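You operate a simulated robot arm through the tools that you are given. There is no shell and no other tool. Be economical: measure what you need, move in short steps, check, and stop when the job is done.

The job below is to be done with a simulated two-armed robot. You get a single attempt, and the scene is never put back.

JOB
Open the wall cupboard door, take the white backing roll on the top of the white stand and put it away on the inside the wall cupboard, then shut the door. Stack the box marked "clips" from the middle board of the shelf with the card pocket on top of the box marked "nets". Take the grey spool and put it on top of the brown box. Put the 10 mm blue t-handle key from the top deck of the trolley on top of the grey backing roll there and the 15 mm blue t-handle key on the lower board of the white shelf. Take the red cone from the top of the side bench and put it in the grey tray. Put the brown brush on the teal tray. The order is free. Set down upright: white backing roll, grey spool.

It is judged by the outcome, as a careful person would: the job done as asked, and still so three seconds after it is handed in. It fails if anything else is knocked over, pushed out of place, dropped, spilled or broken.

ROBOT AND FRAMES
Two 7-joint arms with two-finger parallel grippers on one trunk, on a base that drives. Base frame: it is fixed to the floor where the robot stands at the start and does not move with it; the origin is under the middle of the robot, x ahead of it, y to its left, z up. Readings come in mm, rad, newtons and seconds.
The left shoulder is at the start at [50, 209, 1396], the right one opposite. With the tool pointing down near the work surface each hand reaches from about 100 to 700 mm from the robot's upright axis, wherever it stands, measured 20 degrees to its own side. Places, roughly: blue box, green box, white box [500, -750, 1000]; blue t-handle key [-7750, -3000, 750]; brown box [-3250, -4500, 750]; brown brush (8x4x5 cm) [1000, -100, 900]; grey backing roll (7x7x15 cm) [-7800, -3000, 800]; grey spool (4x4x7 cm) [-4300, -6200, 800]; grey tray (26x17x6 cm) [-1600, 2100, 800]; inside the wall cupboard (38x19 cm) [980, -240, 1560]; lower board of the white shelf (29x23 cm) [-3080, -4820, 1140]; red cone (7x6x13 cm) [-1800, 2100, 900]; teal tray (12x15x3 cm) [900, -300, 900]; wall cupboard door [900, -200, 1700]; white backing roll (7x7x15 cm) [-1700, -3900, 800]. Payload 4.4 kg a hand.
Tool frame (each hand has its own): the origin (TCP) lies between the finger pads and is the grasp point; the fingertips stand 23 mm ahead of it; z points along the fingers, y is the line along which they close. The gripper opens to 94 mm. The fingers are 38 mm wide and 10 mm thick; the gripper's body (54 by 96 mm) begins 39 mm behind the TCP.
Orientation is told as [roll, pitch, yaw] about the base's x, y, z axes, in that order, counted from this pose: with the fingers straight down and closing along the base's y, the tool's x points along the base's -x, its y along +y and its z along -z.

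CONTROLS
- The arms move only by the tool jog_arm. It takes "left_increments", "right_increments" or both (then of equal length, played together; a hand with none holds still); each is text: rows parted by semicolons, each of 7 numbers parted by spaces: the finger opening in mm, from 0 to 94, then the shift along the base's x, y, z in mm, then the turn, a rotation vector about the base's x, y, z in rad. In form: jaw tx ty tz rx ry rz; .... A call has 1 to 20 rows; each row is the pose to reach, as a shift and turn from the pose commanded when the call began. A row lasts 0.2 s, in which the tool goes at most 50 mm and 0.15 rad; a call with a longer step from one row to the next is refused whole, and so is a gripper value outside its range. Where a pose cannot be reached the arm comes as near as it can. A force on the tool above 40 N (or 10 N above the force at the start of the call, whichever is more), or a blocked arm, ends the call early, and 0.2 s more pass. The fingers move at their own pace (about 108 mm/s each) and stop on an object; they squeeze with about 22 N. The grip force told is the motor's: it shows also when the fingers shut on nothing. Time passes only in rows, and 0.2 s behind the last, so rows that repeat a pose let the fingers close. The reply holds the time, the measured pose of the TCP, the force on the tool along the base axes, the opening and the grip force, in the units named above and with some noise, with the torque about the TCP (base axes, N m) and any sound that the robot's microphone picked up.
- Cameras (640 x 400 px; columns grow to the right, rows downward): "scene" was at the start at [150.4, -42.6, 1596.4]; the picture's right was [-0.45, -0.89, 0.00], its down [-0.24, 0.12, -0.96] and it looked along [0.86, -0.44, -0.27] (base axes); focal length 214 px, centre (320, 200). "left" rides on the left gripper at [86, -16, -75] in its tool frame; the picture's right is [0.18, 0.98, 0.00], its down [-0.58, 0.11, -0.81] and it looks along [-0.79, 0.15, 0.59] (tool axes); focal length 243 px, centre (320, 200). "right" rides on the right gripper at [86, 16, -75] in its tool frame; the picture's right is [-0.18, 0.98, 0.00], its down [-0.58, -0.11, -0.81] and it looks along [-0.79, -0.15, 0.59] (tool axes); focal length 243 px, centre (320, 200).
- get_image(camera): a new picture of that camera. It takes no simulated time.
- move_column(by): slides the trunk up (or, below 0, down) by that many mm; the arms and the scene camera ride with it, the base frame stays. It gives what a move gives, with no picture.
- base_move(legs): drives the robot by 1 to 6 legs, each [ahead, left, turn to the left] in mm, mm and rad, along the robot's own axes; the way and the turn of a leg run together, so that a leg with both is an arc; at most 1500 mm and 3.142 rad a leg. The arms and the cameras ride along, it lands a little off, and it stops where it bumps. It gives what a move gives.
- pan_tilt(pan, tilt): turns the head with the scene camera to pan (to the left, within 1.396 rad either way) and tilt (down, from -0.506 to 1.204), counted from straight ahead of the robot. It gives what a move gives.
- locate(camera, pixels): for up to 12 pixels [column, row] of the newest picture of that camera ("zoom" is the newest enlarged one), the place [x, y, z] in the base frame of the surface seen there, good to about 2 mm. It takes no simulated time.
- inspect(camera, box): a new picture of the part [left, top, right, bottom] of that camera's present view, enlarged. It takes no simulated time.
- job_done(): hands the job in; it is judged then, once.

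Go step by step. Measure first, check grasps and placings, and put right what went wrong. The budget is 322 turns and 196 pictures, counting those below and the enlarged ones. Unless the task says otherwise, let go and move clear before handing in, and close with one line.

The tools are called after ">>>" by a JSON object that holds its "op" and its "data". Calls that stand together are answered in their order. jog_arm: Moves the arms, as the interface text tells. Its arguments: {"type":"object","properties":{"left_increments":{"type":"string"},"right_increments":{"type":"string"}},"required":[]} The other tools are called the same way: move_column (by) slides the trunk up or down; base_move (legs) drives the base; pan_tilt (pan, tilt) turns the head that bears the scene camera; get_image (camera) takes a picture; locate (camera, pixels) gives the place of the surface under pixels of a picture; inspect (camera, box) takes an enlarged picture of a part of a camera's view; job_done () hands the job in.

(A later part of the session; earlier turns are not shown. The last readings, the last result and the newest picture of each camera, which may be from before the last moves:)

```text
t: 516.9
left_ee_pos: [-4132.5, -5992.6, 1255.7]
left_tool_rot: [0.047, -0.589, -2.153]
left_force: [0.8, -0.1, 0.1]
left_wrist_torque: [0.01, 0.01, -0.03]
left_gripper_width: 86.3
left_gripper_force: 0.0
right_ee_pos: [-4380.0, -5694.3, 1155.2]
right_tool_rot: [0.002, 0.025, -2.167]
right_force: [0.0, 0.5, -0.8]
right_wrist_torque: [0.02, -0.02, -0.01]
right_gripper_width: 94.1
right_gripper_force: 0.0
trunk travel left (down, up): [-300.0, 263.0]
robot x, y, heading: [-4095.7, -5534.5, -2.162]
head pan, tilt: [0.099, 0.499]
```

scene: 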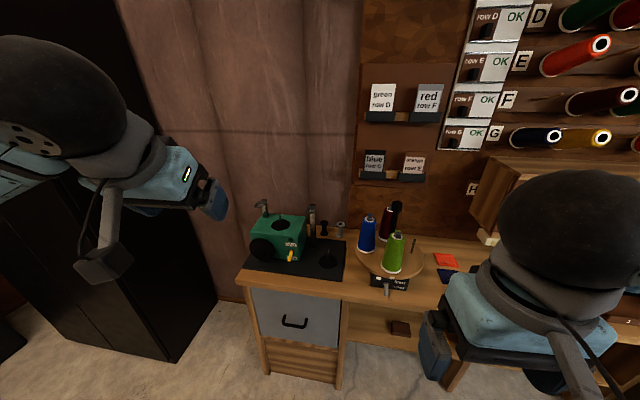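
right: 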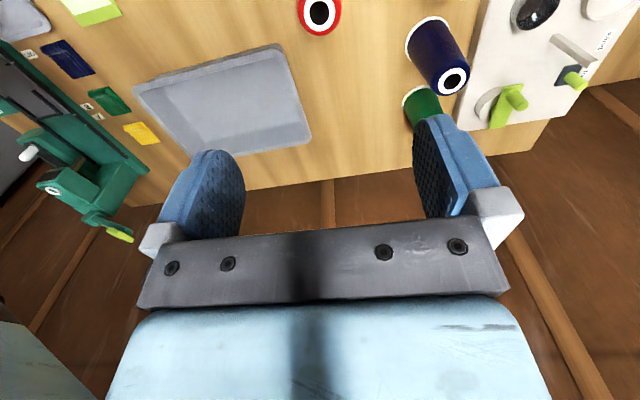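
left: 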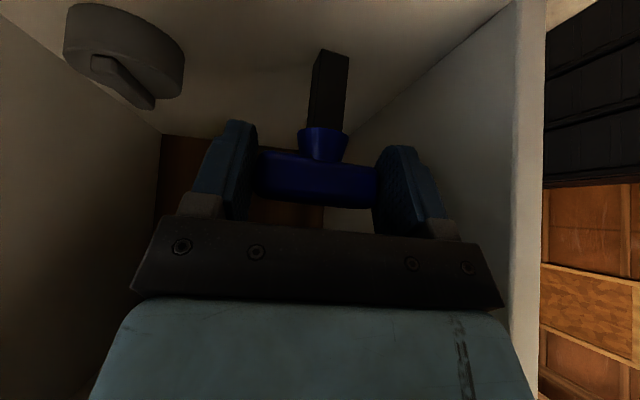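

Move to the pre-grasp point in front of the spool at z 950 with the tool tilted to -1.05.

>>> {"op": "jog_arm", "data": {"left_increments": "60 -17 -20 -38 -0.09 0.071 -0.006; 60 -34 -39 -76 -0.18 0.143 -0.013; 60 -50 -59 -114 -0.27 0.214 -0.02; 60 -67 -79 -152 -0.3635 0.286 -0.026; 60 -84 -99 -190 -0.3635 0.286 -0.026; 60 -101 -119 -228 -0.3635 0.286 -0.026; 60 -118 -138 -266 -0.3635 0.286 -0.026; 60 -134 -158 -305 -0.3635 0.286 -0.026; 60 -134 -158 -305 -0.3635 0.286 -0.026"}}

>>> {"op": "get_image", "data": {"camera": "left"}}

>>> {"op": "inspect", "data": {"camera": "scene", "box": [300, 160, 540, 340]}}

```text
t: 518.9
left_ee_pos: [-4256.4, -6140.0, 979.7]
left_tool_rot: [-0.01, -1.043, -2.131]
left_force: [-0.8, -0.6, -0.1]
left_wrist_torque: [0.0, -0.03, 0.04]
left_gripper_width: 59.9
left_gripper_force: 0.0
left hand out of reach, approached as far as the arm can: row 8, 9
right_ee_pos: [-4380.2, -5693.5, 1155.3]
right_tool_rot: [0.004, 0.028, -2.167]
right_force: [0.6, -0.3, 0.1]
right_wrist_torque: [0.04, -0.01, 0.0]
right_gripper_width: 93.9
right_gripper_force: 0.1
trunk travel left (down, up): [-300.0, 263.0]
robot x, y, heading: [-4098.6, -5536.9, -2.165]
head pan, tilt: [0.099, 0.499]
```

```text
35 pictures are left
```

left: 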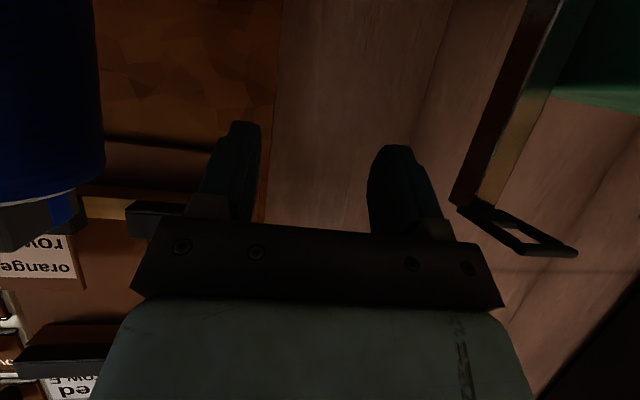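

```text
2.22 times, centred on (420, 250) of scene
```

zoom: 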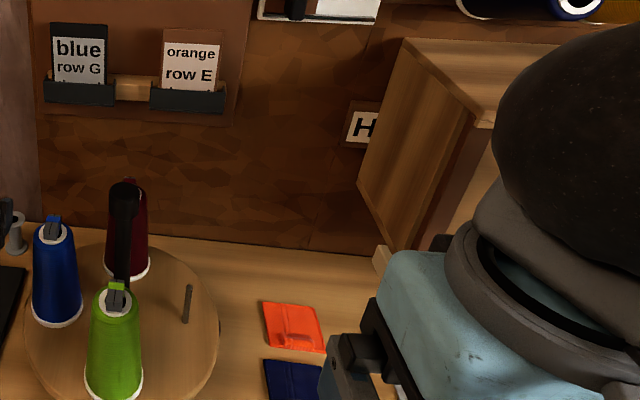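

Out of reach that low; lower the trunk. First measure the post with the hook visible at right of the left view.

>>> {"op": "locate", "data": {"camera": "left", "pixels": [[480, 170], [510, 100], [462, 203], [570, 252], [520, 235], [60, 120], [60, 200], [20, 220]]}}

>>> {"op": "jog_arm", "data": {"left_increments": "60 9 13 40 0 0 0; 60 18 26 80 0 0 0; 60 27 39 120 0 0 0; 60 27 39 120 0 0 0"}}

>>> {"op": "move_column", "data": {"by": -180}}

```text
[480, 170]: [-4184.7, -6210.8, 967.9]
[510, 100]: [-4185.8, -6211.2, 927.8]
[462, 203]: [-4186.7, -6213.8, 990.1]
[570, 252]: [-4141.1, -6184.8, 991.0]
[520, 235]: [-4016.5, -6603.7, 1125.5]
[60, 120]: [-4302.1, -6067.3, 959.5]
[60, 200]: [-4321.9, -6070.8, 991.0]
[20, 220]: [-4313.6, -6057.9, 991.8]
```

```text
t: 519.9
left_ee_pos: [-4229.1, -6098.0, 1100.3]
left_tool_rot: [-0.019, -1.049, -2.129]
left_force: [0.2, -0.8, -0.4]
left_wrist_torque: [-0.02, -0.08, 0.02]
left_gripper_width: 60.1
left_gripper_force: 0.1
right_ee_pos: [-4378.7, -5693.2, 1155.2]
right_tool_rot: [0.002, 0.024, -2.167]
right_force: [0.3, 0.5, 0.1]
right_wrist_torque: [-0.02, -0.02, 0.01]
right_gripper_width: 93.9
right_gripper_force: 0.1
trunk travel left (down, up): [-300.0, 263.0]
robot x, y, heading: [-4093.7, -5535.4, -2.162]
head pan, tilt: [0.099, 0.499]
```

```text
t: 521.9
left_ee_pos: [-4228.8, -6098.6, 920.2]
left_tool_rot: [-0.02, -1.049, -2.131]
left_force: [-0.3, 1.0, 0.3]
left_wrist_torque: [0.0, -0.01, 0.0]
left_gripper_width: 60.0
left_gripper_force: 0.0
right_ee_pos: [-4378.8, -5693.4, 976.4]
right_tool_rot: [0.003, 0.026, -2.168]
right_force: [-0.4, -0.6, 0.0]
right_wrist_torque: [-0.01, -0.01, 0.01]
right_gripper_width: 94.0
right_gripper_force: 0.0
trunk travel left (down, up): [-120.0, 443.0]
robot x, y, heading: [-4098.7, -5533.0, -2.162]
head pan, tilt: [0.099, 0.499]
```

The post (n≈-62) and the blue cone (n≈-240) leave a ~177 mm gap; my hand is centred at n≈-158. Descend to z≈838, then check.

>>> {"op": "jog_arm", "data": {"left_increments": "60 0 0 -30 0 0 -0.02; 60 0 0 -60 0 0 -0.04; 60 0 0 -80 0 0 -0.04; 60 0 0 -80 0 0 -0.04"}}

>>> {"op": "get_image", "data": {"camera": "left"}}

```text
t: 522.4
left_ee_pos: [-4230.9, -6098.8, 874.8]
left_tool_rot: [-0.021, -1.063, -2.163]
left_force: [3.1, 1.4, 6.7]
left_wrist_torque: [-0.05, -0.29, 0.15]
left_gripper_width: 60.1
left_gripper_force: 0.1
right_ee_pos: [-4379.2, -5693.1, 976.6]
right_tool_rot: [0.0, 0.025, -2.165]
right_force: [0.0, 0.6, 0.0]
right_wrist_torque: [-0.04, -0.01, 0.02]
right_gripper_width: 94.0
right_gripper_force: 0.1
trunk travel left (down, up): [-120.0, 443.0]
robot x, y, heading: [-4094.9, -5538.1, -2.165]
head pan, tilt: [0.099, 0.499]
stopped in row 2 (left hand): the force on the tool passed its limit at 56 N (the readings are from after the stop); the commanded pose is now the measured one
```

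```text
33 pictures are left
```

left: 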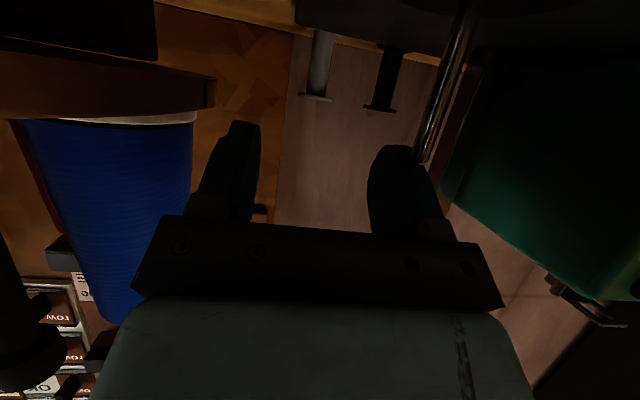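

A thin spindle on the winder plate (top ≈850) met the left finger. Rise to z≈905, pass above it, and stop over the spool.

>>> {"op": "jog_arm", "data": {"left_increments": "60 0 0 30 0 0 0; 60 -19 -29 32 0 0 0; 60 -38 -58 32 0 0 0; 60 -57 -87 32 0 0 0; 60 -76 -116 32 0 0 0; 60 -95 -145 32 0 0 0; 60 -95 -145 32 0 0 0"}}

>>> {"op": "get_image", "data": {"camera": "left"}}

>>> {"op": "inspect", "data": {"camera": "scene", "box": [280, 120, 520, 300]}}

```text
t: 524.0
left_ee_pos: [-4322.2, -6235.8, 906.0]
left_tool_rot: [-0.017, -1.061, -2.173]
left_force: [-0.1, 0.1, 0.7]
left_wrist_torque: [0.02, 0.02, 0.02]
left_gripper_width: 60.0
left_gripper_force: 0.1
right_ee_pos: [-4374.9, -5686.7, 977.1]
right_tool_rot: [0.001, 0.015, -2.167]
right_force: [0.1, -0.2, -0.4]
right_wrist_torque: [-0.02, -0.02, -0.04]
right_gripper_width: 94.1
right_gripper_force: 0.1
trunk travel left (down, up): [-120.0, 443.0]
robot x, y, heading: [-4094.2, -5536.9, -2.16]
head pan, tilt: [0.099, 0.499]
```

```text
32 pictures are left
```

left: 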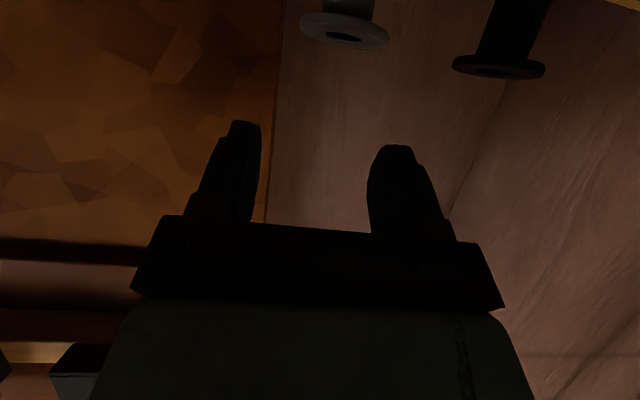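

```text
2.22 times, centred on (400, 210) of scene
```

zoom: 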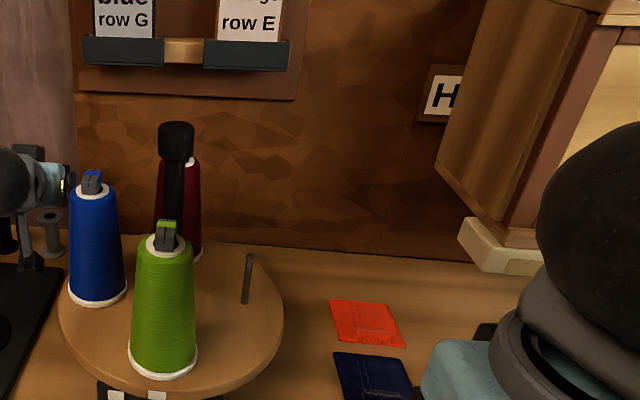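

The grey spool's top is at (345,30). Locate it precisely.

>>> {"op": "locate", "data": {"camera": "left", "pixels": [[345, 45], [305, 30], [385, 38], [350, 18], [342, 37], [455, 65], [540, 72], [500, 74]]}}

```text
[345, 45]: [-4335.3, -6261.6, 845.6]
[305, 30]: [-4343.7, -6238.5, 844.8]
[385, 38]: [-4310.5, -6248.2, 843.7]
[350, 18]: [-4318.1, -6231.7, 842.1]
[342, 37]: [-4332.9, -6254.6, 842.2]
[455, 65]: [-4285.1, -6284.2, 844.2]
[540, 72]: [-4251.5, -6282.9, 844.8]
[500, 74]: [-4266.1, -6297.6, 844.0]
```

Spool top centre ≈[-4327,-6245], top z 845. Adjust, narrow the opening to 54, descend and close.

>>> {"op": "jog_arm", "data": {"left_increments": "54 -5 -9 0 0 0 0; 54 -5 -9 -20 0 0 0; 54 -5 -9 -40 0 0 0; 54 -5 -9 -62 0 0 0; 54 -5 -9 -62 0 0 0"}}

>>> {"op": "get_image", "data": {"camera": "left"}}

```text
t: 525.0
left_ee_pos: [-4336.0, -6256.6, 857.7]
left_tool_rot: [-0.041, -1.075, -2.145]
left_force: [-0.5, 0.3, 0.2]
left_wrist_torque: [-0.03, 0.01, 0.0]
left_gripper_width: 54.1
left_gripper_force: 0.1
right_ee_pos: [-4380.4, -5694.5, 974.2]
right_tool_rot: [0.001, 0.024, -2.169]
right_force: [0.1, -0.6, 0.5]
right_wrist_torque: [-0.01, 0.0, -0.04]
right_gripper_width: 93.9
right_gripper_force: 0.1
trunk travel left (down, up): [-120.0, 443.0]
robot x, y, heading: [-4099.1, -5538.6, -2.167]
head pan, tilt: [0.099, 0.499]
stopped in row 4 (left hand): the force on the tool passed its limit at 80 N (the readings are from after the stop); the commanded pose is now the measured one
```

```text
30 pictures are left
```

left: 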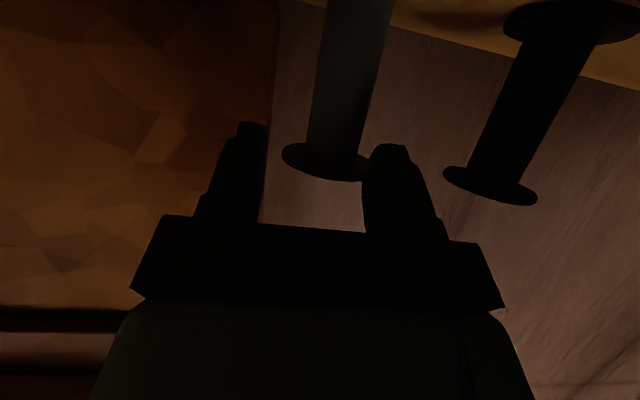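

Something stopped it at 80 N; the spool still stands. Locate its flange relative to the fingers now.

>>> {"op": "locate", "data": {"camera": "left", "pixels": [[328, 168], [285, 155], [370, 175], [330, 150], [345, 60], [490, 190], [500, 290], [230, 180], [400, 180]]}}

>>> {"op": "pan_tilt", "data": {"pan": 0.3, "tilt": 0.65}}

>>> {"op": "get_image", "data": {"camera": "scene"}}

```text
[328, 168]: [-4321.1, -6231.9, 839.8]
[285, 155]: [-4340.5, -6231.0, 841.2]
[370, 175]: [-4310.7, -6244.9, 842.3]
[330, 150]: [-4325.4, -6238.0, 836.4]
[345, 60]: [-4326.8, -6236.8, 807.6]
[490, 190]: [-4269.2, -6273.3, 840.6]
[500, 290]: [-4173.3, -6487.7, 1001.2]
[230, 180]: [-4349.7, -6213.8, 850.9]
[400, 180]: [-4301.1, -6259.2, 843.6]
```

```text
t: 525.8
left_ee_pos: [-4336.1, -6258.8, 857.5]
left_tool_rot: [-0.043, -1.074, -2.143]
left_force: [-0.2, 0.3, 0.3]
left_wrist_torque: [0.03, 0.0, 0.02]
left_gripper_width: 54.1
left_gripper_force: 0.1
right_ee_pos: [-4380.2, -5695.0, 975.7]
right_tool_rot: [0.001, 0.026, -2.17]
right_force: [-0.6, 0.6, -0.4]
right_wrist_torque: [-0.02, -0.01, -0.01]
right_gripper_width: 94.0
right_gripper_force: 0.1
trunk travel left (down, up): [-120.0, 443.0]
robot x, y, heading: [-4097.1, -5540.6, -2.165]
head pan, tilt: [0.3, 0.649]
```

```text
29 pictures are left
```

scene: 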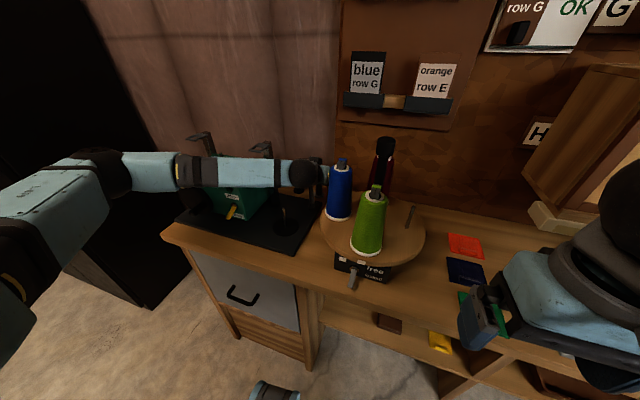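

The forearm is resting across the green winder (elbow is out to the left). I'll lift straight up, withdraw, raise the trunk and come in with a steeper tool instead.

>>> {"op": "jog_arm", "data": {"left_increments": "54 2 3 30 0 0 0; 54 5 8 65 0 0 0; 54 5 8 105 0 0 0; 54 5 8 150 0 0 0; 54 5 8 190 0 0 0; 54 20 31 200 0 0 0; 54 40 62 200 0 0 0; 54 60 93 200 0 0 0"}}

>>> {"op": "move_column", "data": {"by": 230}}

```text
t: 526.9
left_ee_pos: [-4313.9, -6223.6, 857.7]
left_tool_rot: [0.135, -0.824, -2.317]
left_force: [0.9, -0.4, 2.6]
left_wrist_torque: [0.1, -0.07, -0.02]
left_gripper_width: 54.0
left_gripper_force: 0.0
right_ee_pos: [-4378.9, -5692.7, 980.1]
right_tool_rot: [0.0, 0.024, -2.169]
right_force: [-0.2, 0.4, 1.3]
right_wrist_torque: [-0.01, -0.01, 0.04]
right_gripper_width: 94.1
right_gripper_force: 0.0
trunk travel left (down, up): [-120.0, 443.0]
robot x, y, heading: [-4099.8, -5538.5, -2.17]
head pan, tilt: [0.3, 0.649]
stopped in row 5 (left hand): the arm was blocked; the commanded pose is now the measured one
```

```text
t: 529.3
left_ee_pos: [-4314.9, -6226.1, 1082.9]
left_tool_rot: [0.135, -0.823, -2.311]
left_force: [-0.4, -0.2, -0.7]
left_wrist_torque: [0.02, 0.01, -0.02]
left_gripper_width: 54.3
left_gripper_force: 0.0
right_ee_pos: [-4380.4, -5695.3, 1206.1]
right_tool_rot: [0.002, 0.026, -2.169]
right_force: [0.3, 1.5, 0.1]
right_wrist_torque: [-0.03, 0.01, -0.01]
right_gripper_width: 94.2
right_gripper_force: 0.0
trunk travel left (down, up): [-350.0, 213.0]
robot x, y, heading: [-4096.0, -5536.9, -2.169]
head pan, tilt: [0.3, 0.649]
```

The trunk raise freed it (TCP 1083). Check the bench's state.

>>> {"op": "get_image", "data": {"camera": "scene"}}

>>> {"op": "inspect", "data": {"camera": "scene", "box": [190, 190, 450, 350]}}

```text
28 pictures are left
```

scene: 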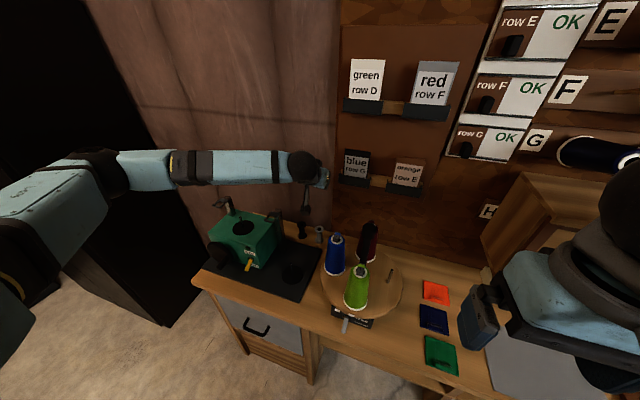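

```text
2.46 times, centred on (320, 270) of scene
```

zoom: 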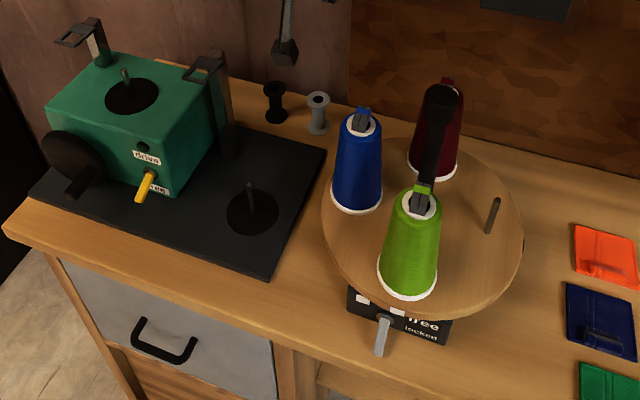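

All in place. Locate the grey spool again in this zoom.

>>> {"op": "locate", "data": {"camera": "zoom", "pixels": [[317, 98], [308, 100], [327, 100], [317, 128], [274, 88], [363, 125], [205, 70], [250, 185], [300, 250], [360, 295]]}}

```text
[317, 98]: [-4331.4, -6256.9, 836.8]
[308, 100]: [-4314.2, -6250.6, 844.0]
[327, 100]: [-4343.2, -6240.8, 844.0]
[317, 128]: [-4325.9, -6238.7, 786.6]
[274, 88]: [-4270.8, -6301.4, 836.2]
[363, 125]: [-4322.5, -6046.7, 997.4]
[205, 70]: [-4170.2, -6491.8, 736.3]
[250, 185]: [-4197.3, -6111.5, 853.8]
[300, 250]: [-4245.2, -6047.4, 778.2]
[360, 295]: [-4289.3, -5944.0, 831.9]
```

Spool centre ≈[-4328,-6246]. A nearly straight arm avoids the elbow bulge: raise the trunk 70 mm and come down steeply (pitch ≈-0.5).

>>> {"op": "move_column", "data": {"by": 70}}

>>> {"op": "jog_arm", "data": {"left_increments": "54 -3 -4 0 0.06 -0.027 0.011; 54 -6 -8 0 0.125 -0.054 0.022; 54 -9 -12 0 0.19 -0.081 0.034; 54 -12 -16 -30 0.25 -0.108 0.045; 54 -13 -20 -70 0.313 -0.135 0.056; 54 -13 -20 -110 0.313 -0.135 0.056; 54 -13 -20 -150 0.313 -0.135 0.056; 54 -13 -20 -190 0.313 -0.135 0.056; 54 -13 -20 -190 0.313 -0.135 0.056"}}

```text
t: 530.4
left_ee_pos: [-4314.1, -6226.4, 1152.4]
left_tool_rot: [0.134, -0.824, -2.312]
left_force: [0.5, 0.4, -0.3]
left_wrist_torque: [0.0, 0.02, 0.0]
left_gripper_width: 53.9
left_gripper_force: 0.0
right_ee_pos: [-4381.2, -5694.9, 1274.6]
right_tool_rot: [0.001, 0.025, -2.169]
right_force: [-0.1, -0.4, -0.7]
right_wrist_torque: [-0.03, -0.01, 0.0]
right_gripper_width: 93.8
right_gripper_force: 0.0
trunk travel left (down, up): [-420.0, 143.0]
robot x, y, heading: [-4097.1, -5538.6, -2.166]
head pan, tilt: [0.3, 0.649]
```

```text
t: 532.4
left_ee_pos: [-4327.0, -6242.7, 966.7]
left_tool_rot: [0.02, -0.496, -2.183]
left_force: [0.6, -0.2, 0.4]
left_wrist_torque: [-0.01, -0.01, 0.03]
left_gripper_width: 53.8
left_gripper_force: 0.0
right_ee_pos: [-4379.7, -5693.1, 1276.1]
right_tool_rot: [0.002, 0.027, -2.168]
right_force: [-0.7, 0.6, 0.1]
right_wrist_torque: [0.0, 0.0, -0.03]
right_gripper_width: 93.9
right_gripper_force: 0.1
trunk travel left (down, up): [-420.0, 143.0]
robot x, y, heading: [-4096.7, -5535.8, -2.162]
head pan, tilt: [0.3, 0.649]
```

Now directly above at z 967. Check alignment through the left camera.

>>> {"op": "get_image", "data": {"camera": "left"}}

>>> {"op": "locate", "data": {"camera": "left", "pixels": [[320, 20], [340, 30], [330, 10], [345, 45]]}}

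```text
26 pictures are left
```

left: 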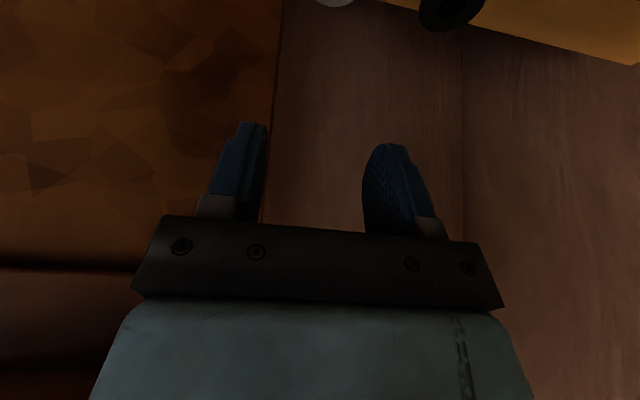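

```text
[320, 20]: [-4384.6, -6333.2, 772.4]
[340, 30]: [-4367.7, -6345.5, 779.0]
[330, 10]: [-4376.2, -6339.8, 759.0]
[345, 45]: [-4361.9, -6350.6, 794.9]
```

Aligned within ~2 mm. Descend to z≈842.

>>> {"op": "jog_arm", "data": {"left_increments": "54 -1 -2 -40 0 0 0.01; 54 -1 -3 -75 0 0 0.02; 54 -1 -3 -100 0 0 0.02; 54 -1 -3 -115 0 0 0.02; 54 -1 -3 -125 0 0 0.02; 54 -1 -3 -125 0 0 0.02"}}

>>> {"op": "get_image", "data": {"camera": "left"}}

```text
t: 533.8
left_ee_pos: [-4329.9, -6250.6, 839.0]
left_tool_rot: [0.02, -0.494, -2.164]
left_force: [-0.5, -0.6, 0.2]
left_wrist_torque: [0.03, 0.03, -0.01]
left_gripper_width: 54.0
left_gripper_force: 0.1
right_ee_pos: [-4379.8, -5694.6, 1275.1]
right_tool_rot: [0.001, 0.024, -2.168]
right_force: [0.3, 0.0, -0.3]
right_wrist_torque: [0.04, 0.0, -0.01]
right_gripper_width: 94.0
right_gripper_force: 0.0
trunk travel left (down, up): [-420.0, 143.0]
robot x, y, heading: [-4098.1, -5540.7, -2.162]
head pan, tilt: [0.3, 0.649]
```

```text
25 pictures are left
```

left: 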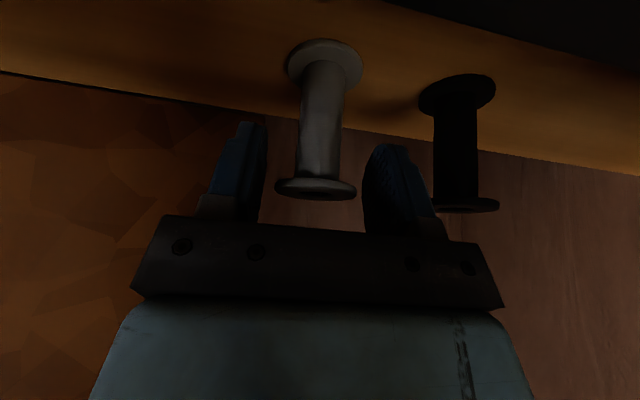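

The flange is centred between the pads. Close and lift gently.

>>> {"op": "jog_arm", "data": {"left_increments": "15 0 0 0 0 0 0; 15 0 0 0 0 0 0; 15 0 0 0 0 0 0; 15 0 0 15 0 0 0; 15 0 0 40 0 0 0; 15 0 0 40 0 0 0"}}

>>> {"op": "get_image", "data": {"camera": "left"}}

```text
t: 535.2
left_ee_pos: [-4329.8, -6250.0, 878.7]
left_tool_rot: [0.02, -0.494, -2.164]
left_force: [-0.4, -1.0, -0.4]
left_wrist_torque: [0.05, 0.03, 0.04]
left_gripper_width: 31.8
left_gripper_force: 21.7
right_ee_pos: [-4380.5, -5694.9, 1275.0]
right_tool_rot: [0.001, 0.025, -2.168]
right_force: [-0.4, 0.1, -0.1]
right_wrist_torque: [0.01, 0.02, 0.02]
right_gripper_width: 94.0
right_gripper_force: 0.0
trunk travel left (down, up): [-420.0, 143.0]
robot x, y, heading: [-4099.3, -5539.5, -2.17]
head pan, tilt: [0.3, 0.649]
```

```text
24 pictures are left
```

left: 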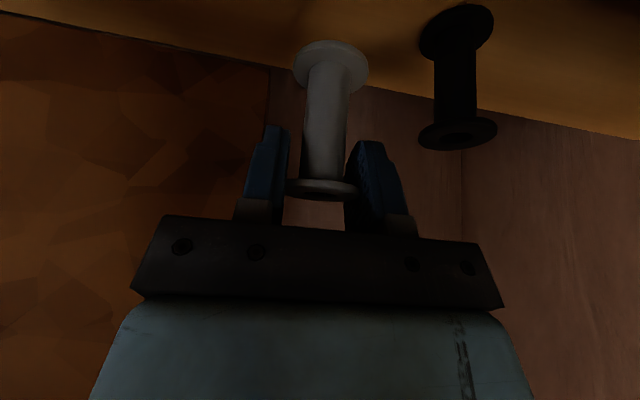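

Spool held (flange 32 mm). Lift clear, back off from the bench.

>>> {"op": "jog_arm", "data": {"left_increments": "15 0 0 40 0 0 0; 15 0 0 80 0 0 0; 15 0 0 120 0 0 0; 15 0 0 160 0 0 0; 15 5 8 190 0 0 0; 15 25 38 200 0 0 0; 15 45 68 200 0 0 0; 15 65 98 200 0 0 0; 15 85 128 200 0 0 0; 15 105 158 200 0 0 0"}}

>>> {"op": "base_move", "data": {"legs": [[-235, 0, 0.005], [0, 650, 0], [0, 670, 0]]}}

```text
t: 537.4
left_ee_pos: [-4223.6, -6092.7, 1077.2]
left_tool_rot: [0.019, -0.496, -2.163]
left_force: [-0.4, 0.1, -0.5]
left_wrist_torque: [0.01, 0.0, 0.04]
left_gripper_width: 31.8
left_gripper_force: 22.3
right_ee_pos: [-4379.2, -5693.9, 1276.0]
right_tool_rot: [0.001, 0.028, -2.17]
right_force: [-0.9, 0.2, 0.8]
right_wrist_torque: [-0.01, 0.0, 0.04]
right_gripper_width: 94.0
right_gripper_force: 0.1
trunk travel left (down, up): [-420.0, 143.0]
robot x, y, heading: [-4096.0, -5538.7, -2.16]
head pan, tilt: [0.3, 0.649]
```

```text
t: 550.9
left_ee_pos: [-3002.5, -6634.3, 1076.9]
left_tool_rot: [0.019, -0.497, -2.176]
left_force: [0.3, 0.1, -0.6]
left_wrist_torque: [0.0, -0.03, 0.01]
left_gripper_width: 31.7
left_gripper_force: 21.9
right_ee_pos: [-3153.8, -6234.2, 1276.2]
right_tool_rot: [0.002, 0.027, -2.182]
right_force: [-0.4, 0.0, -0.2]
right_wrist_torque: [0.0, 0.02, 0.03]
right_gripper_width: 93.9
right_gripper_force: 0.2
trunk travel left (down, up): [-420.0, 143.0]
robot x, y, heading: [-2868.4, -6084.1, -2.173]
head pan, tilt: [0.3, 0.649]
```

Return along the passage: retract the left hand, drive back behind... backward 1650, then strafe right in front of the rack.

>>> {"op": "jog_arm", "data": {"left_increments": "15 24 35 0 0 0 0; 15 48 70 0 0 0 0; 15 72 105 0 0 0 0; 15 72 105 0 0 0 0"}}

>>> {"op": "base_move", "data": {"legs": [[0, 0, 0.017], [-850, 0, 0], [-850, 0, 0]]}}

```text
t: 551.9
left_ee_pos: [-2933.5, -6530.0, 1076.3]
left_tool_rot: [0.02, -0.494, -2.173]
left_force: [-1.1, 0.2, -1.0]
left_wrist_torque: [-0.04, 0.01, 0.03]
left_gripper_width: 32.1
left_gripper_force: 21.4
right_ee_pos: [-3155.2, -6233.8, 1275.0]
right_tool_rot: [0.0, 0.028, -2.182]
right_force: [0.2, 0.2, 0.3]
right_wrist_torque: [0.02, 0.04, 0.0]
right_gripper_width: 94.1
right_gripper_force: 0.0
trunk travel left (down, up): [-420.0, 143.0]
robot x, y, heading: [-2868.6, -6080.6, -2.179]
head pan, tilt: [0.3, 0.649]
```

```text
t: 560.9
left_ee_pos: [-1971.9, -5104.2, 1077.3]
left_tool_rot: [0.02, -0.496, -2.156]
left_force: [-0.1, 0.3, -0.5]
left_wrist_torque: [0.03, -0.01, -0.02]
left_gripper_width: 31.9
left_gripper_force: 21.6
right_ee_pos: [-2197.2, -4811.3, 1275.3]
right_tool_rot: [0.002, 0.027, -2.162]
right_force: [0.5, 0.3, 0.9]
right_wrist_torque: [0.02, -0.01, -0.02]
right_gripper_width: 94.1
right_gripper_force: 0.0
trunk travel left (down, up): [-420.0, 143.0]
robot x, y, heading: [-1916.3, -4654.8, -2.157]
head pan, tilt: [0.3, 0.649]
```

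Strafe right to in front of the rack (n≈-350) and look.

>>> {"op": "base_move", "data": {"legs": [[0, -700, 0], [0, -600, 0]]}}

>>> {"op": "pan_tilt", "data": {"pan": -0.1, "tilt": 0.75}}

>>> {"op": "get_image", "data": {"camera": "scene"}}

```text
t: 572.6
left_ee_pos: [-3030.9, -4405.2, 1076.1]
left_tool_rot: [0.018, -0.496, -2.143]
left_force: [0.3, -0.8, -0.6]
left_wrist_torque: [0.01, 0.01, -0.01]
left_gripper_width: 31.7
left_gripper_force: 22.5
right_ee_pos: [-3260.8, -4116.2, 1276.2]
right_tool_rot: [0.002, 0.026, -2.153]
right_force: [-1.1, -1.0, -0.2]
right_wrist_torque: [-0.05, 0.0, -0.01]
right_gripper_width: 93.8
right_gripper_force: 0.0
trunk travel left (down, up): [-420.0, 143.0]
robot x, y, heading: [-2979.4, -3953.7, -2.146]
head pan, tilt: [0.3, 0.649]
```

```text
t: 573.5
left_ee_pos: [-3031.1, -4404.6, 1075.7]
left_tool_rot: [0.02, -0.493, -2.144]
left_force: [1.2, 0.3, 0.0]
left_wrist_torque: [0.0, -0.02, 0.02]
left_gripper_width: 31.7
left_gripper_force: 21.9
right_ee_pos: [-3260.6, -4115.6, 1275.0]
right_tool_rot: [0.003, 0.027, -2.153]
right_force: [-0.8, 1.0, -0.4]
right_wrist_torque: [-0.02, -0.03, -0.02]
right_gripper_width: 93.9
right_gripper_force: 0.1
trunk travel left (down, up): [-420.0, 143.0]
robot x, y, heading: [-2981.6, -3956.1, -2.143]
head pan, tilt: [-0.099, 0.75]
```

```text
23 pictures are left
```

scene: 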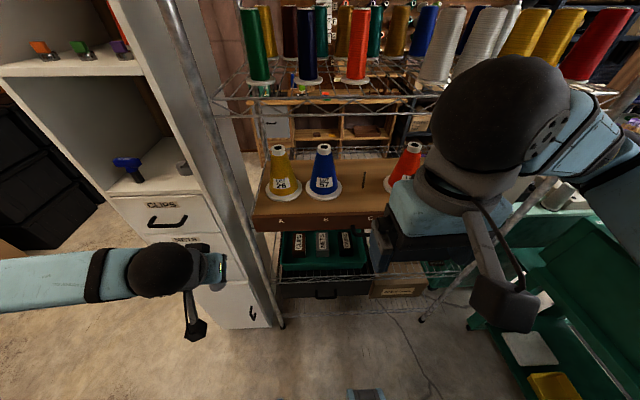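

The bin with the boxes is at (320,250). Zoom and measure.

>>> {"op": "inspect", "data": {"camera": "scene", "box": [250, 200, 390, 310]}}

>>> {"op": "locate", "data": {"camera": "zoom", "pixels": [[215, 155], [208, 225], [228, 225], [230, 160], [220, 190], [215, 245], [300, 270], [300, 330], [300, 118], [150, 110], [140, 250], [270, 240]]}}

```text
3.64 times, centred on (320, 255) of scene
```

zoom: 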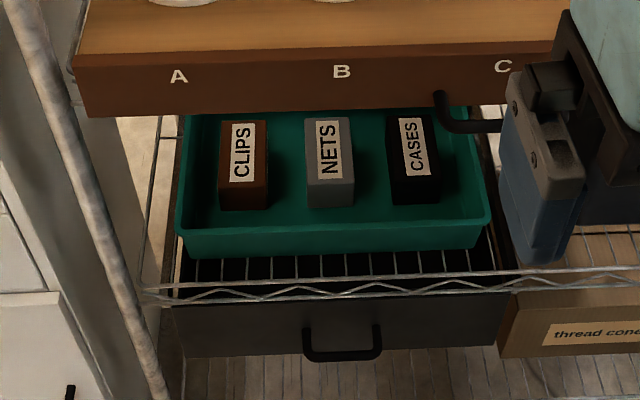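

```text
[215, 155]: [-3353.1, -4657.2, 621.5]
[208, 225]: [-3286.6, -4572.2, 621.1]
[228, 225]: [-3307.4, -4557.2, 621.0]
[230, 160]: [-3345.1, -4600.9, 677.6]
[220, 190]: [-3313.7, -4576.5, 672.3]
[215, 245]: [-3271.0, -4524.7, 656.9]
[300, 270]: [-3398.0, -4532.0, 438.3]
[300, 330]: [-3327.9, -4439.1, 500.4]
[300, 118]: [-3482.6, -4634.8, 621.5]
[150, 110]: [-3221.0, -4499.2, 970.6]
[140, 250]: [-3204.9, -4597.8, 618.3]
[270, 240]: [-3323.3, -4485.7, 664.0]
```

The rack shelf above limits the tool to a flat tilt (≤-0.85), so I'll set the spool on the white stand's free area and regrasp it at ~-0.95. Turn and go to the stand.

>>> {"op": "base_move", "data": {"legs": [[0, 0, 1.56], [0, 600, 0], [320, 0, 0]]}}

```text
t: 575.5
left_ee_pos: [-2841.4, -4359.9, 1084.9]
left_tool_rot: [0.012, -0.52, -1.75]
left_force: [0.8, -0.9, 0.9]
left_wrist_torque: [-0.02, -0.01, -0.02]
left_gripper_width: 31.8
left_gripper_force: 22.1
right_ee_pos: [-3169.9, -4180.1, 1283.8]
right_tool_rot: [-0.009, 0.004, -1.793]
right_force: [-0.1, -0.6, 0.4]
right_wrist_torque: [0.03, 0.02, -0.01]
right_gripper_width: 93.8
right_gripper_force: 0.1
trunk travel left (down, up): [-420.0, 143.0]
robot x, y, heading: [-2976.4, -3942.6, -1.754]
head pan, tilt: [-0.099, 0.75]
stopped in leg 1: the robot was blocked; the commanded pose is now the measured one
```

Blocked: the right elbow met something beside the rack. Turn back, move away left and back, then turn.

>>> {"op": "base_move", "data": {"legs": [[0, 0, -0.15]]}}

>>> {"op": "base_move", "data": {"legs": [[-250, 150, 0]]}}

>>> {"op": "pan_tilt", "data": {"pan": -0.9, "tilt": 0.4}}

>>> {"op": "get_image", "data": {"camera": "scene"}}

```text
t: 576.5
left_ee_pos: [-2915.0, -4395.7, 1076.2]
left_tool_rot: [0.021, -0.492, -1.894]
left_force: [-0.1, -0.2, -0.3]
left_wrist_torque: [-0.01, -0.03, 0.0]
left_gripper_width: 31.9
left_gripper_force: 21.7
right_ee_pos: [-3217.3, -4175.6, 1274.5]
right_tool_rot: [0.001, 0.032, -1.923]
right_force: [-0.4, -0.3, -0.7]
right_wrist_torque: [0.01, -0.03, -0.03]
right_gripper_width: 94.2
right_gripper_force: 0.0
trunk travel left (down, up): [-420.0, 143.0]
robot x, y, heading: [-2981.3, -3942.8, -1.894]
head pan, tilt: [-0.099, 0.75]
```

```text
t: 578.5
left_ee_pos: [-2693.6, -4204.3, 1075.6]
left_tool_rot: [0.017, -0.495, -1.897]
left_force: [1.2, 0.8, -0.1]
left_wrist_torque: [-0.02, -0.02, 0.03]
left_gripper_width: 31.6
left_gripper_force: 21.8
right_ee_pos: [-2993.2, -3983.3, 1275.6]
right_tool_rot: [0.0, 0.028, -1.927]
right_force: [-1.2, -0.1, 0.0]
right_wrist_torque: [-0.05, 0.03, 0.02]
right_gripper_width: 93.9
right_gripper_force: 0.1
trunk travel left (down, up): [-420.0, 143.0]
robot x, y, heading: [-2760.9, -3756.5, -1.896]
head pan, tilt: [-0.099, 0.75]
```

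```text
t: 579.7
left_ee_pos: [-2693.5, -4204.8, 1074.6]
left_tool_rot: [0.019, -0.495, -1.898]
left_force: [-0.7, -0.6, -0.8]
left_wrist_torque: [-0.02, 0.02, 0.03]
left_gripper_width: 31.7
left_gripper_force: 21.6
right_ee_pos: [-2993.3, -3982.6, 1275.9]
right_tool_rot: [-0.001, 0.03, -1.927]
right_force: [-0.5, -0.6, 0.0]
right_wrist_torque: [0.01, 0.0, -0.02]
right_gripper_width: 93.8
right_gripper_force: 0.0
trunk travel left (down, up): [-420.0, 143.0]
robot x, y, heading: [-2754.2, -3754.5, -1.897]
head pan, tilt: [-0.901, 0.4]
```

```text
21 pictures are left
```

scene: 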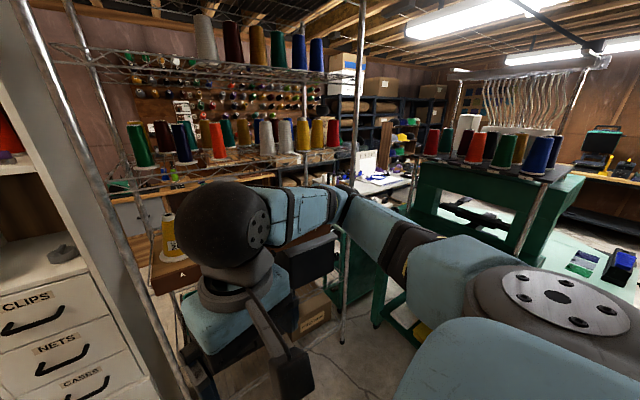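

Nothing fell. Continue the turn from here and approach the stand.

>>> {"op": "base_move", "data": {"legs": [[0, 0, 1.3], [0, 320, 0], [250, 0, 0]]}}

>>> {"op": "pan_tilt", "data": {"pan": 0.1, "tilt": 0.7}}

>>> {"op": "get_image", "data": {"camera": "scene"}}

```text
t: 587.7
left_ee_pos: [-1917.3, -3700.8, 1077.4]
left_tool_rot: [0.019, -0.493, -0.623]
left_force: [0.2, -0.2, -0.3]
left_wrist_torque: [-0.02, 0.03, -0.01]
left_gripper_width: 32.0
left_gripper_force: 22.3
right_ee_pos: [-2215.2, -3923.7, 1275.0]
right_tool_rot: [0.001, 0.032, -0.653]
right_force: [-0.3, 0.0, 0.2]
right_wrist_torque: [0.02, 0.03, -0.02]
right_gripper_width: 94.0
right_gripper_force: 0.1
trunk travel left (down, up): [-420.0, 143.0]
robot x, y, heading: [-2364.8, -3628.0, -0.624]
head pan, tilt: [-0.901, 0.4]
```

```text
t: 589.0
left_ee_pos: [-1916.7, -3700.4, 1076.3]
left_tool_rot: [0.021, -0.494, -0.623]
left_force: [1.3, 0.5, -0.3]
left_wrist_torque: [0.04, 0.03, 0.0]
left_gripper_width: 31.9
left_gripper_force: 21.9
right_ee_pos: [-2218.1, -3923.4, 1275.9]
right_tool_rot: [0.001, 0.028, -0.652]
right_force: [-0.1, 0.1, -0.2]
right_wrist_torque: [0.02, 0.02, -0.02]
right_gripper_width: 94.1
right_gripper_force: 0.1
trunk travel left (down, up): [-420.0, 143.0]
robot x, y, heading: [-2361.5, -3630.8, -0.623]
head pan, tilt: [0.099, 0.7]
```

```text
20 pictures are left
```

scene: 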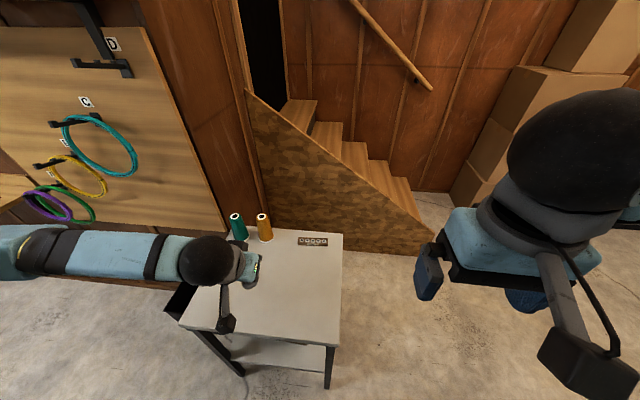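

The stand is free at my target [-1780,-3811]. Move over it and lower the spool to just above the top.

>>> {"op": "jog_arm", "data": {"left_increments": "15 34 -28 0 0 0 0; 15 68 -56 0 0 0 0; 15 102 -83 0 0 0 0; 15 137 -111 0 0 0 0; 15 137 -111 -45 0 0 0; 15 137 -111 -90 0 0 0; 15 137 -111 -135 0 0 0; 15 137 -111 -180 0 0 0; 15 137 -111 -220 0 0 0; 15 137 -111 -245 0 0 0; 15 137 -111 -245 0 0 0"}}

>>> {"op": "inspect", "data": {"camera": "scene", "box": [200, 210, 360, 330]}}

```text
t: 591.4
left_ee_pos: [-1780.2, -3812.2, 832.2]
left_tool_rot: [0.02, -0.493, -0.623]
left_force: [-0.7, 0.3, -0.3]
left_wrist_torque: [0.01, -0.04, -0.03]
left_gripper_width: 31.9
left_gripper_force: 21.7
right_ee_pos: [-2217.9, -3923.5, 1275.0]
right_tool_rot: [-0.001, 0.029, -0.654]
right_force: [-0.3, -0.6, -0.2]
right_wrist_torque: [-0.03, 0.0, -0.01]
right_gripper_width: 93.9
right_gripper_force: 0.1
trunk travel left (down, up): [-420.0, 143.0]
robot x, y, heading: [-2362.5, -3631.7, -0.62]
head pan, tilt: [0.099, 0.7]
```

```text
3.33 times, centred on (280, 270) of scene
```

zoom: 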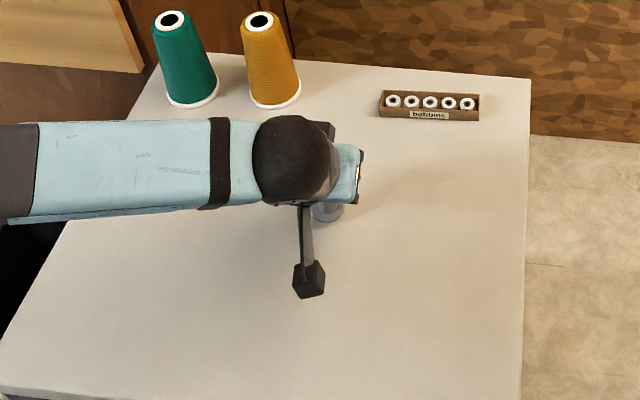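

Lower the last ~13 mm, checking contact.

>>> {"op": "jog_arm", "data": {"left_increments": "15 0 0 -7 0 0 0; 15 0 0 -11 0 0 0; 15 0 0 -13 0 0 0; 15 0 0 -13 0 0 0"}}

```text
t: 592.4
left_ee_pos: [-1780.9, -3811.5, 819.4]
left_tool_rot: [0.019, -0.496, -0.624]
left_force: [1.1, -0.3, 3.7]
left_wrist_torque: [-0.06, 0.04, 0.03]
left_gripper_width: 31.9
left_gripper_force: 21.8
right_ee_pos: [-2217.1, -3924.8, 1273.8]
right_tool_rot: [-0.001, 0.031, -0.653]
right_force: [0.2, -0.4, -0.7]
right_wrist_torque: [-0.04, 0.01, 0.01]
right_gripper_width: 94.1
right_gripper_force: 0.1
trunk travel left (down, up): [-420.0, 143.0]
robot x, y, heading: [-2363.6, -3631.7, -0.621]
head pan, tilt: [0.099, 0.7]
```

Contact. Release and retreat along the tool axis.

>>> {"op": "jog_arm", "data": {"left_increments": "45 0 0 0 0 0 0; 62 0 0 0 0 0 0; 62 -6 4 14 0 0 0; 62 -13 9 30 0 0 0; 62 -27 19 60 0 0 0; 62 -42 30 95 0 0 0; 62 -62 44 130 0 0 0; 62 -92 65 160 0 0 0; 62 -122 87 190 0 0 0; 62 -150 107 220 0 0 0"}}

>>> {"op": "inspect", "data": {"camera": "scene", "box": [200, 210, 360, 330]}}

>>> {"op": "locate", "data": {"camera": "zoom", "pixels": [[320, 170], [325, 165], [328, 180], [325, 200], [315, 165], [335, 170], [325, 190]]}}

```text
t: 594.6
left_ee_pos: [-1930.1, -3703.6, 1041.9]
left_tool_rot: [0.019, -0.496, -0.621]
left_force: [-0.6, 0.7, 0.8]
left_wrist_torque: [0.0, 0.03, 0.01]
left_gripper_width: 62.0
left_gripper_force: 0.0
right_ee_pos: [-2218.5, -3923.8, 1276.5]
right_tool_rot: [-0.001, 0.027, -0.653]
right_force: [0.0, -0.1, 0.4]
right_wrist_torque: [-0.01, 0.01, 0.01]
right_gripper_width: 94.2
right_gripper_force: 0.1
trunk travel left (down, up): [-420.0, 143.0]
robot x, y, heading: [-2365.4, -3630.5, -0.627]
head pan, tilt: [0.099, 0.7]
```

```text
3.33 times, centred on (280, 270) of scene
```

zoom: 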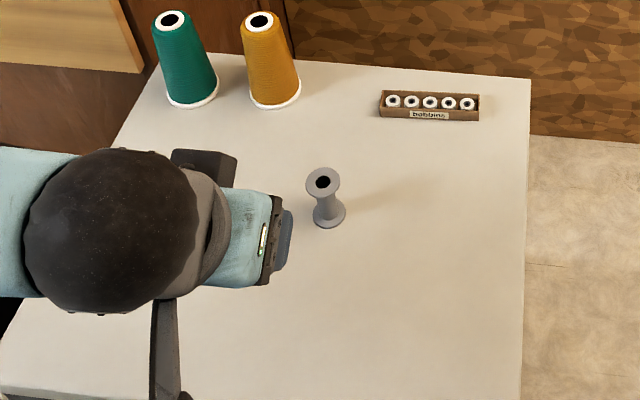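

```text
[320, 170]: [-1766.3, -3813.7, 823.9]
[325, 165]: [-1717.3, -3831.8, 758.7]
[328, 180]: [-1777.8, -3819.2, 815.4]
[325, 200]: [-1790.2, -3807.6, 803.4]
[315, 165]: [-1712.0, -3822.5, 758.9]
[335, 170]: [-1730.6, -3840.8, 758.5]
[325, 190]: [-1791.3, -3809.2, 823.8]
```

The spool stands free at ≈[-1778,-3812], top 824. Re-tilt the tool to -0.95, lower the trunk and stage in front of it.

>>> {"op": "jog_arm", "data": {"left_increments": "60 0 0 0 -0.066 -0.093 0; 60 0 0 0 -0.132 -0.186 0; 60 0 0 0 -0.2 -0.28 0; 60 0 0 0 -0.265 -0.371 0; 60 0 0 0 -0.265 -0.371 0"}}

>>> {"op": "move_column", "data": {"by": -200}}

>>> {"op": "jog_arm", "data": {"left_increments": "60 20 -14 0 0 0 0; 60 40 -29 -8 0 0 0; 60 62 -45 -22 0 0 0; 60 62 -45 -22 0 0 0"}}

>>> {"op": "get_image", "data": {"camera": "left"}}

```text
t: 595.8
left_ee_pos: [-1937.4, -3720.0, 1050.2]
left_tool_rot: [0.023, -0.947, -0.622]
left_force: [-0.4, -0.3, -0.4]
left_wrist_torque: [0.01, 0.01, -0.01]
left_gripper_width: 59.9
left_gripper_force: 0.1
left hand out of reach, approached as far as the arm can: row 4, 5
right_ee_pos: [-2214.8, -3922.5, 1275.4]
right_tool_rot: [-0.001, 0.031, -0.651]
right_force: [0.2, 0.5, 0.7]
right_wrist_torque: [0.0, 0.03, 0.02]
right_gripper_width: 93.9
right_gripper_force: 0.1
trunk travel left (down, up): [-420.0, 143.0]
robot x, y, heading: [-2364.0, -3633.0, -0.623]
head pan, tilt: [0.099, 0.7]
```

```text
t: 597.9
left_ee_pos: [-1938.4, -3721.3, 850.4]
left_tool_rot: [0.025, -0.948, -0.623]
left_force: [-0.4, -1.1, 0.6]
left_wrist_torque: [-0.01, 0.01, -0.05]
left_gripper_width: 59.8
left_gripper_force: 0.1
right_ee_pos: [-2216.3, -3923.9, 1075.5]
right_tool_rot: [0.0, 0.03, -0.651]
right_force: [0.3, 0.1, -0.6]
right_wrist_torque: [0.0, -0.02, 0.02]
right_gripper_width: 93.8
right_gripper_force: 0.0
trunk travel left (down, up): [-220.0, 343.0]
robot x, y, heading: [-2363.8, -3631.5, -0.624]
head pan, tilt: [0.099, 0.7]
```

```text
t: 598.9
left_ee_pos: [-1878.5, -3767.2, 830.7]
left_tool_rot: [0.027, -0.947, -0.625]
left_force: [-1.3, 0.1, 0.3]
left_wrist_torque: [0.03, -0.03, -0.01]
left_gripper_width: 60.1
left_gripper_force: 0.1
right_ee_pos: [-2216.9, -3923.7, 1074.6]
right_tool_rot: [-0.001, 0.028, -0.654]
right_force: [0.6, 0.3, 0.6]
right_wrist_torque: [-0.03, 0.05, 0.01]
right_gripper_width: 94.0
right_gripper_force: 0.0
trunk travel left (down, up): [-220.0, 343.0]
robot x, y, heading: [-2367.1, -3629.6, -0.625]
head pan, tilt: [0.099, 0.7]
```

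```text
17 pictures are left
```

left: 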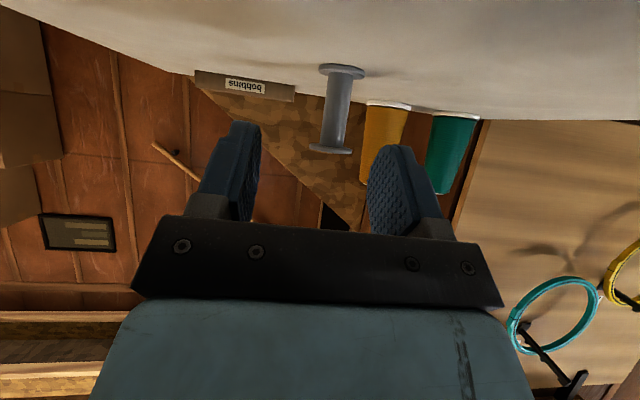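

The spool is ~21 mm left of the hand's line. Shift left, then advance and grip.

>>> {"op": "jog_arm", "data": {"left_increments": "60 12 17 -5 0 0 0; 60 42 -5 -8 0 0 0; 60 70 -25 -11 0 0 0; 60 90 -39 -11 0 0 0; 60 99 -46 -11 0 0 0; 60 99 -46 -11 0 0 0; 15 99 -46 -11 0 0 0; 15 99 -46 -11 0 0 0; 15 99 -46 -11 0 0 0"}}

>>> {"op": "get_image", "data": {"camera": "left"}}

```text
t: 600.9
left_ee_pos: [-1779.6, -3813.4, 816.8]
left_tool_rot: [0.028, -0.944, -0.624]
left_force: [-0.2, 0.2, -0.5]
left_wrist_torque: [0.01, 0.0, 0.04]
left_gripper_width: 31.8
left_gripper_force: 22.1
left hand out of reach, approached as far as the arm can: row 1, 2, 3
right_ee_pos: [-2216.9, -3924.2, 1075.9]
right_tool_rot: [-0.001, 0.029, -0.653]
right_force: [0.0, -0.2, -0.7]
right_wrist_torque: [-0.04, -0.01, 0.01]
right_gripper_width: 93.8
right_gripper_force: 0.1
trunk travel left (down, up): [-220.0, 343.0]
robot x, y, heading: [-2364.6, -3629.9, -0.625]
head pan, tilt: [0.099, 0.7]
```

```text
16 pictures are left
```

left: 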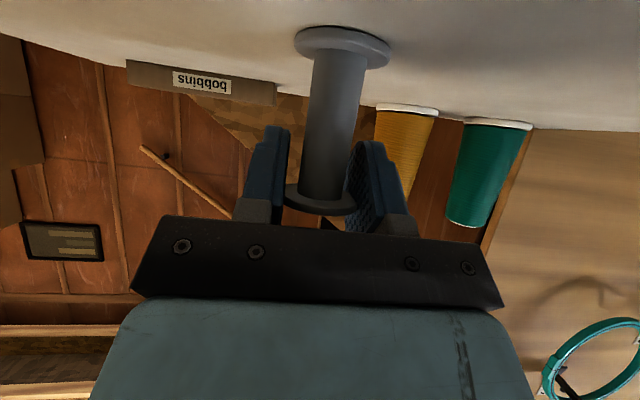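

The spool is upright in the grip (bottom = TCP-58.5). Raise by trunk, shift the hand rightward for a better rack approach, back off and turn to the rack.

>>> {"op": "move_column", "data": {"by": 110}}

>>> {"op": "jog_arm", "data": {"left_increments": "15 -22 -30 0 0 0 0; 15 -44 -61 0 0 0 0; 15 -66 -91 0 0 0 0; 15 -88 -122 0 0 0 0; 15 -88 -122 0 0 0 0"}}

>>> {"op": "base_move", "data": {"legs": [[-260, 0, 0], [0, 0, -1.53], [400, 0, 0]]}}

```text
t: 602.4
left_ee_pos: [-1779.1, -3813.5, 927.8]
left_tool_rot: [0.028, -0.944, -0.624]
left_force: [0.2, 0.4, -0.7]
left_wrist_torque: [0.01, -0.01, 0.01]
left_gripper_width: 31.9
left_gripper_force: 22.4
right_ee_pos: [-2217.2, -3924.2, 1185.4]
right_tool_rot: [0.002, 0.031, -0.652]
right_force: [-0.1, -0.4, 0.9]
right_wrist_torque: [-0.04, -0.02, -0.04]
right_gripper_width: 94.1
right_gripper_force: 0.2
trunk travel left (down, up): [-330.0, 233.0]
robot x, y, heading: [-2361.3, -3626.9, -0.623]
head pan, tilt: [0.099, 0.7]
```

```text
t: 603.6
left_ee_pos: [-1869.9, -3936.9, 924.9]
left_tool_rot: [0.025, -0.946, -0.624]
left_force: [0.7, 0.6, -0.4]
left_wrist_torque: [-0.02, 0.02, 0.01]
left_gripper_width: 31.7
left_gripper_force: 22.2
right_ee_pos: [-2216.5, -3922.8, 1184.4]
right_tool_rot: [0.0, 0.029, -0.654]
right_force: [0.6, 0.5, -1.4]
right_wrist_torque: [-0.02, 0.01, 0.0]
right_gripper_width: 93.8
right_gripper_force: 0.0
trunk travel left (down, up): [-330.0, 233.0]
robot x, y, heading: [-2365.7, -3629.7, -0.621]
head pan, tilt: [0.099, 0.7]
```

```text
t: 611.3
left_ee_pos: [-3080.6, -4326.2, 925.1]
left_tool_rot: [0.028, -0.945, -2.147]
left_force: [0.3, -0.7, 0.9]
left_wrist_torque: [-0.02, -0.02, 0.0]
left_gripper_width: 32.1
left_gripper_force: 21.5
right_ee_pos: [-3082.4, -3978.5, 1185.5]
right_tool_rot: [-0.001, 0.029, -2.173]
right_force: [-0.3, -0.1, 0.2]
right_wrist_torque: [0.05, -0.05, 0.05]
right_gripper_width: 94.1
right_gripper_force: 0.0
trunk travel left (down, up): [-330.0, 233.0]
robot x, y, heading: [-2796.6, -3813.9, -2.144]
head pan, tilt: [0.099, 0.7]
```

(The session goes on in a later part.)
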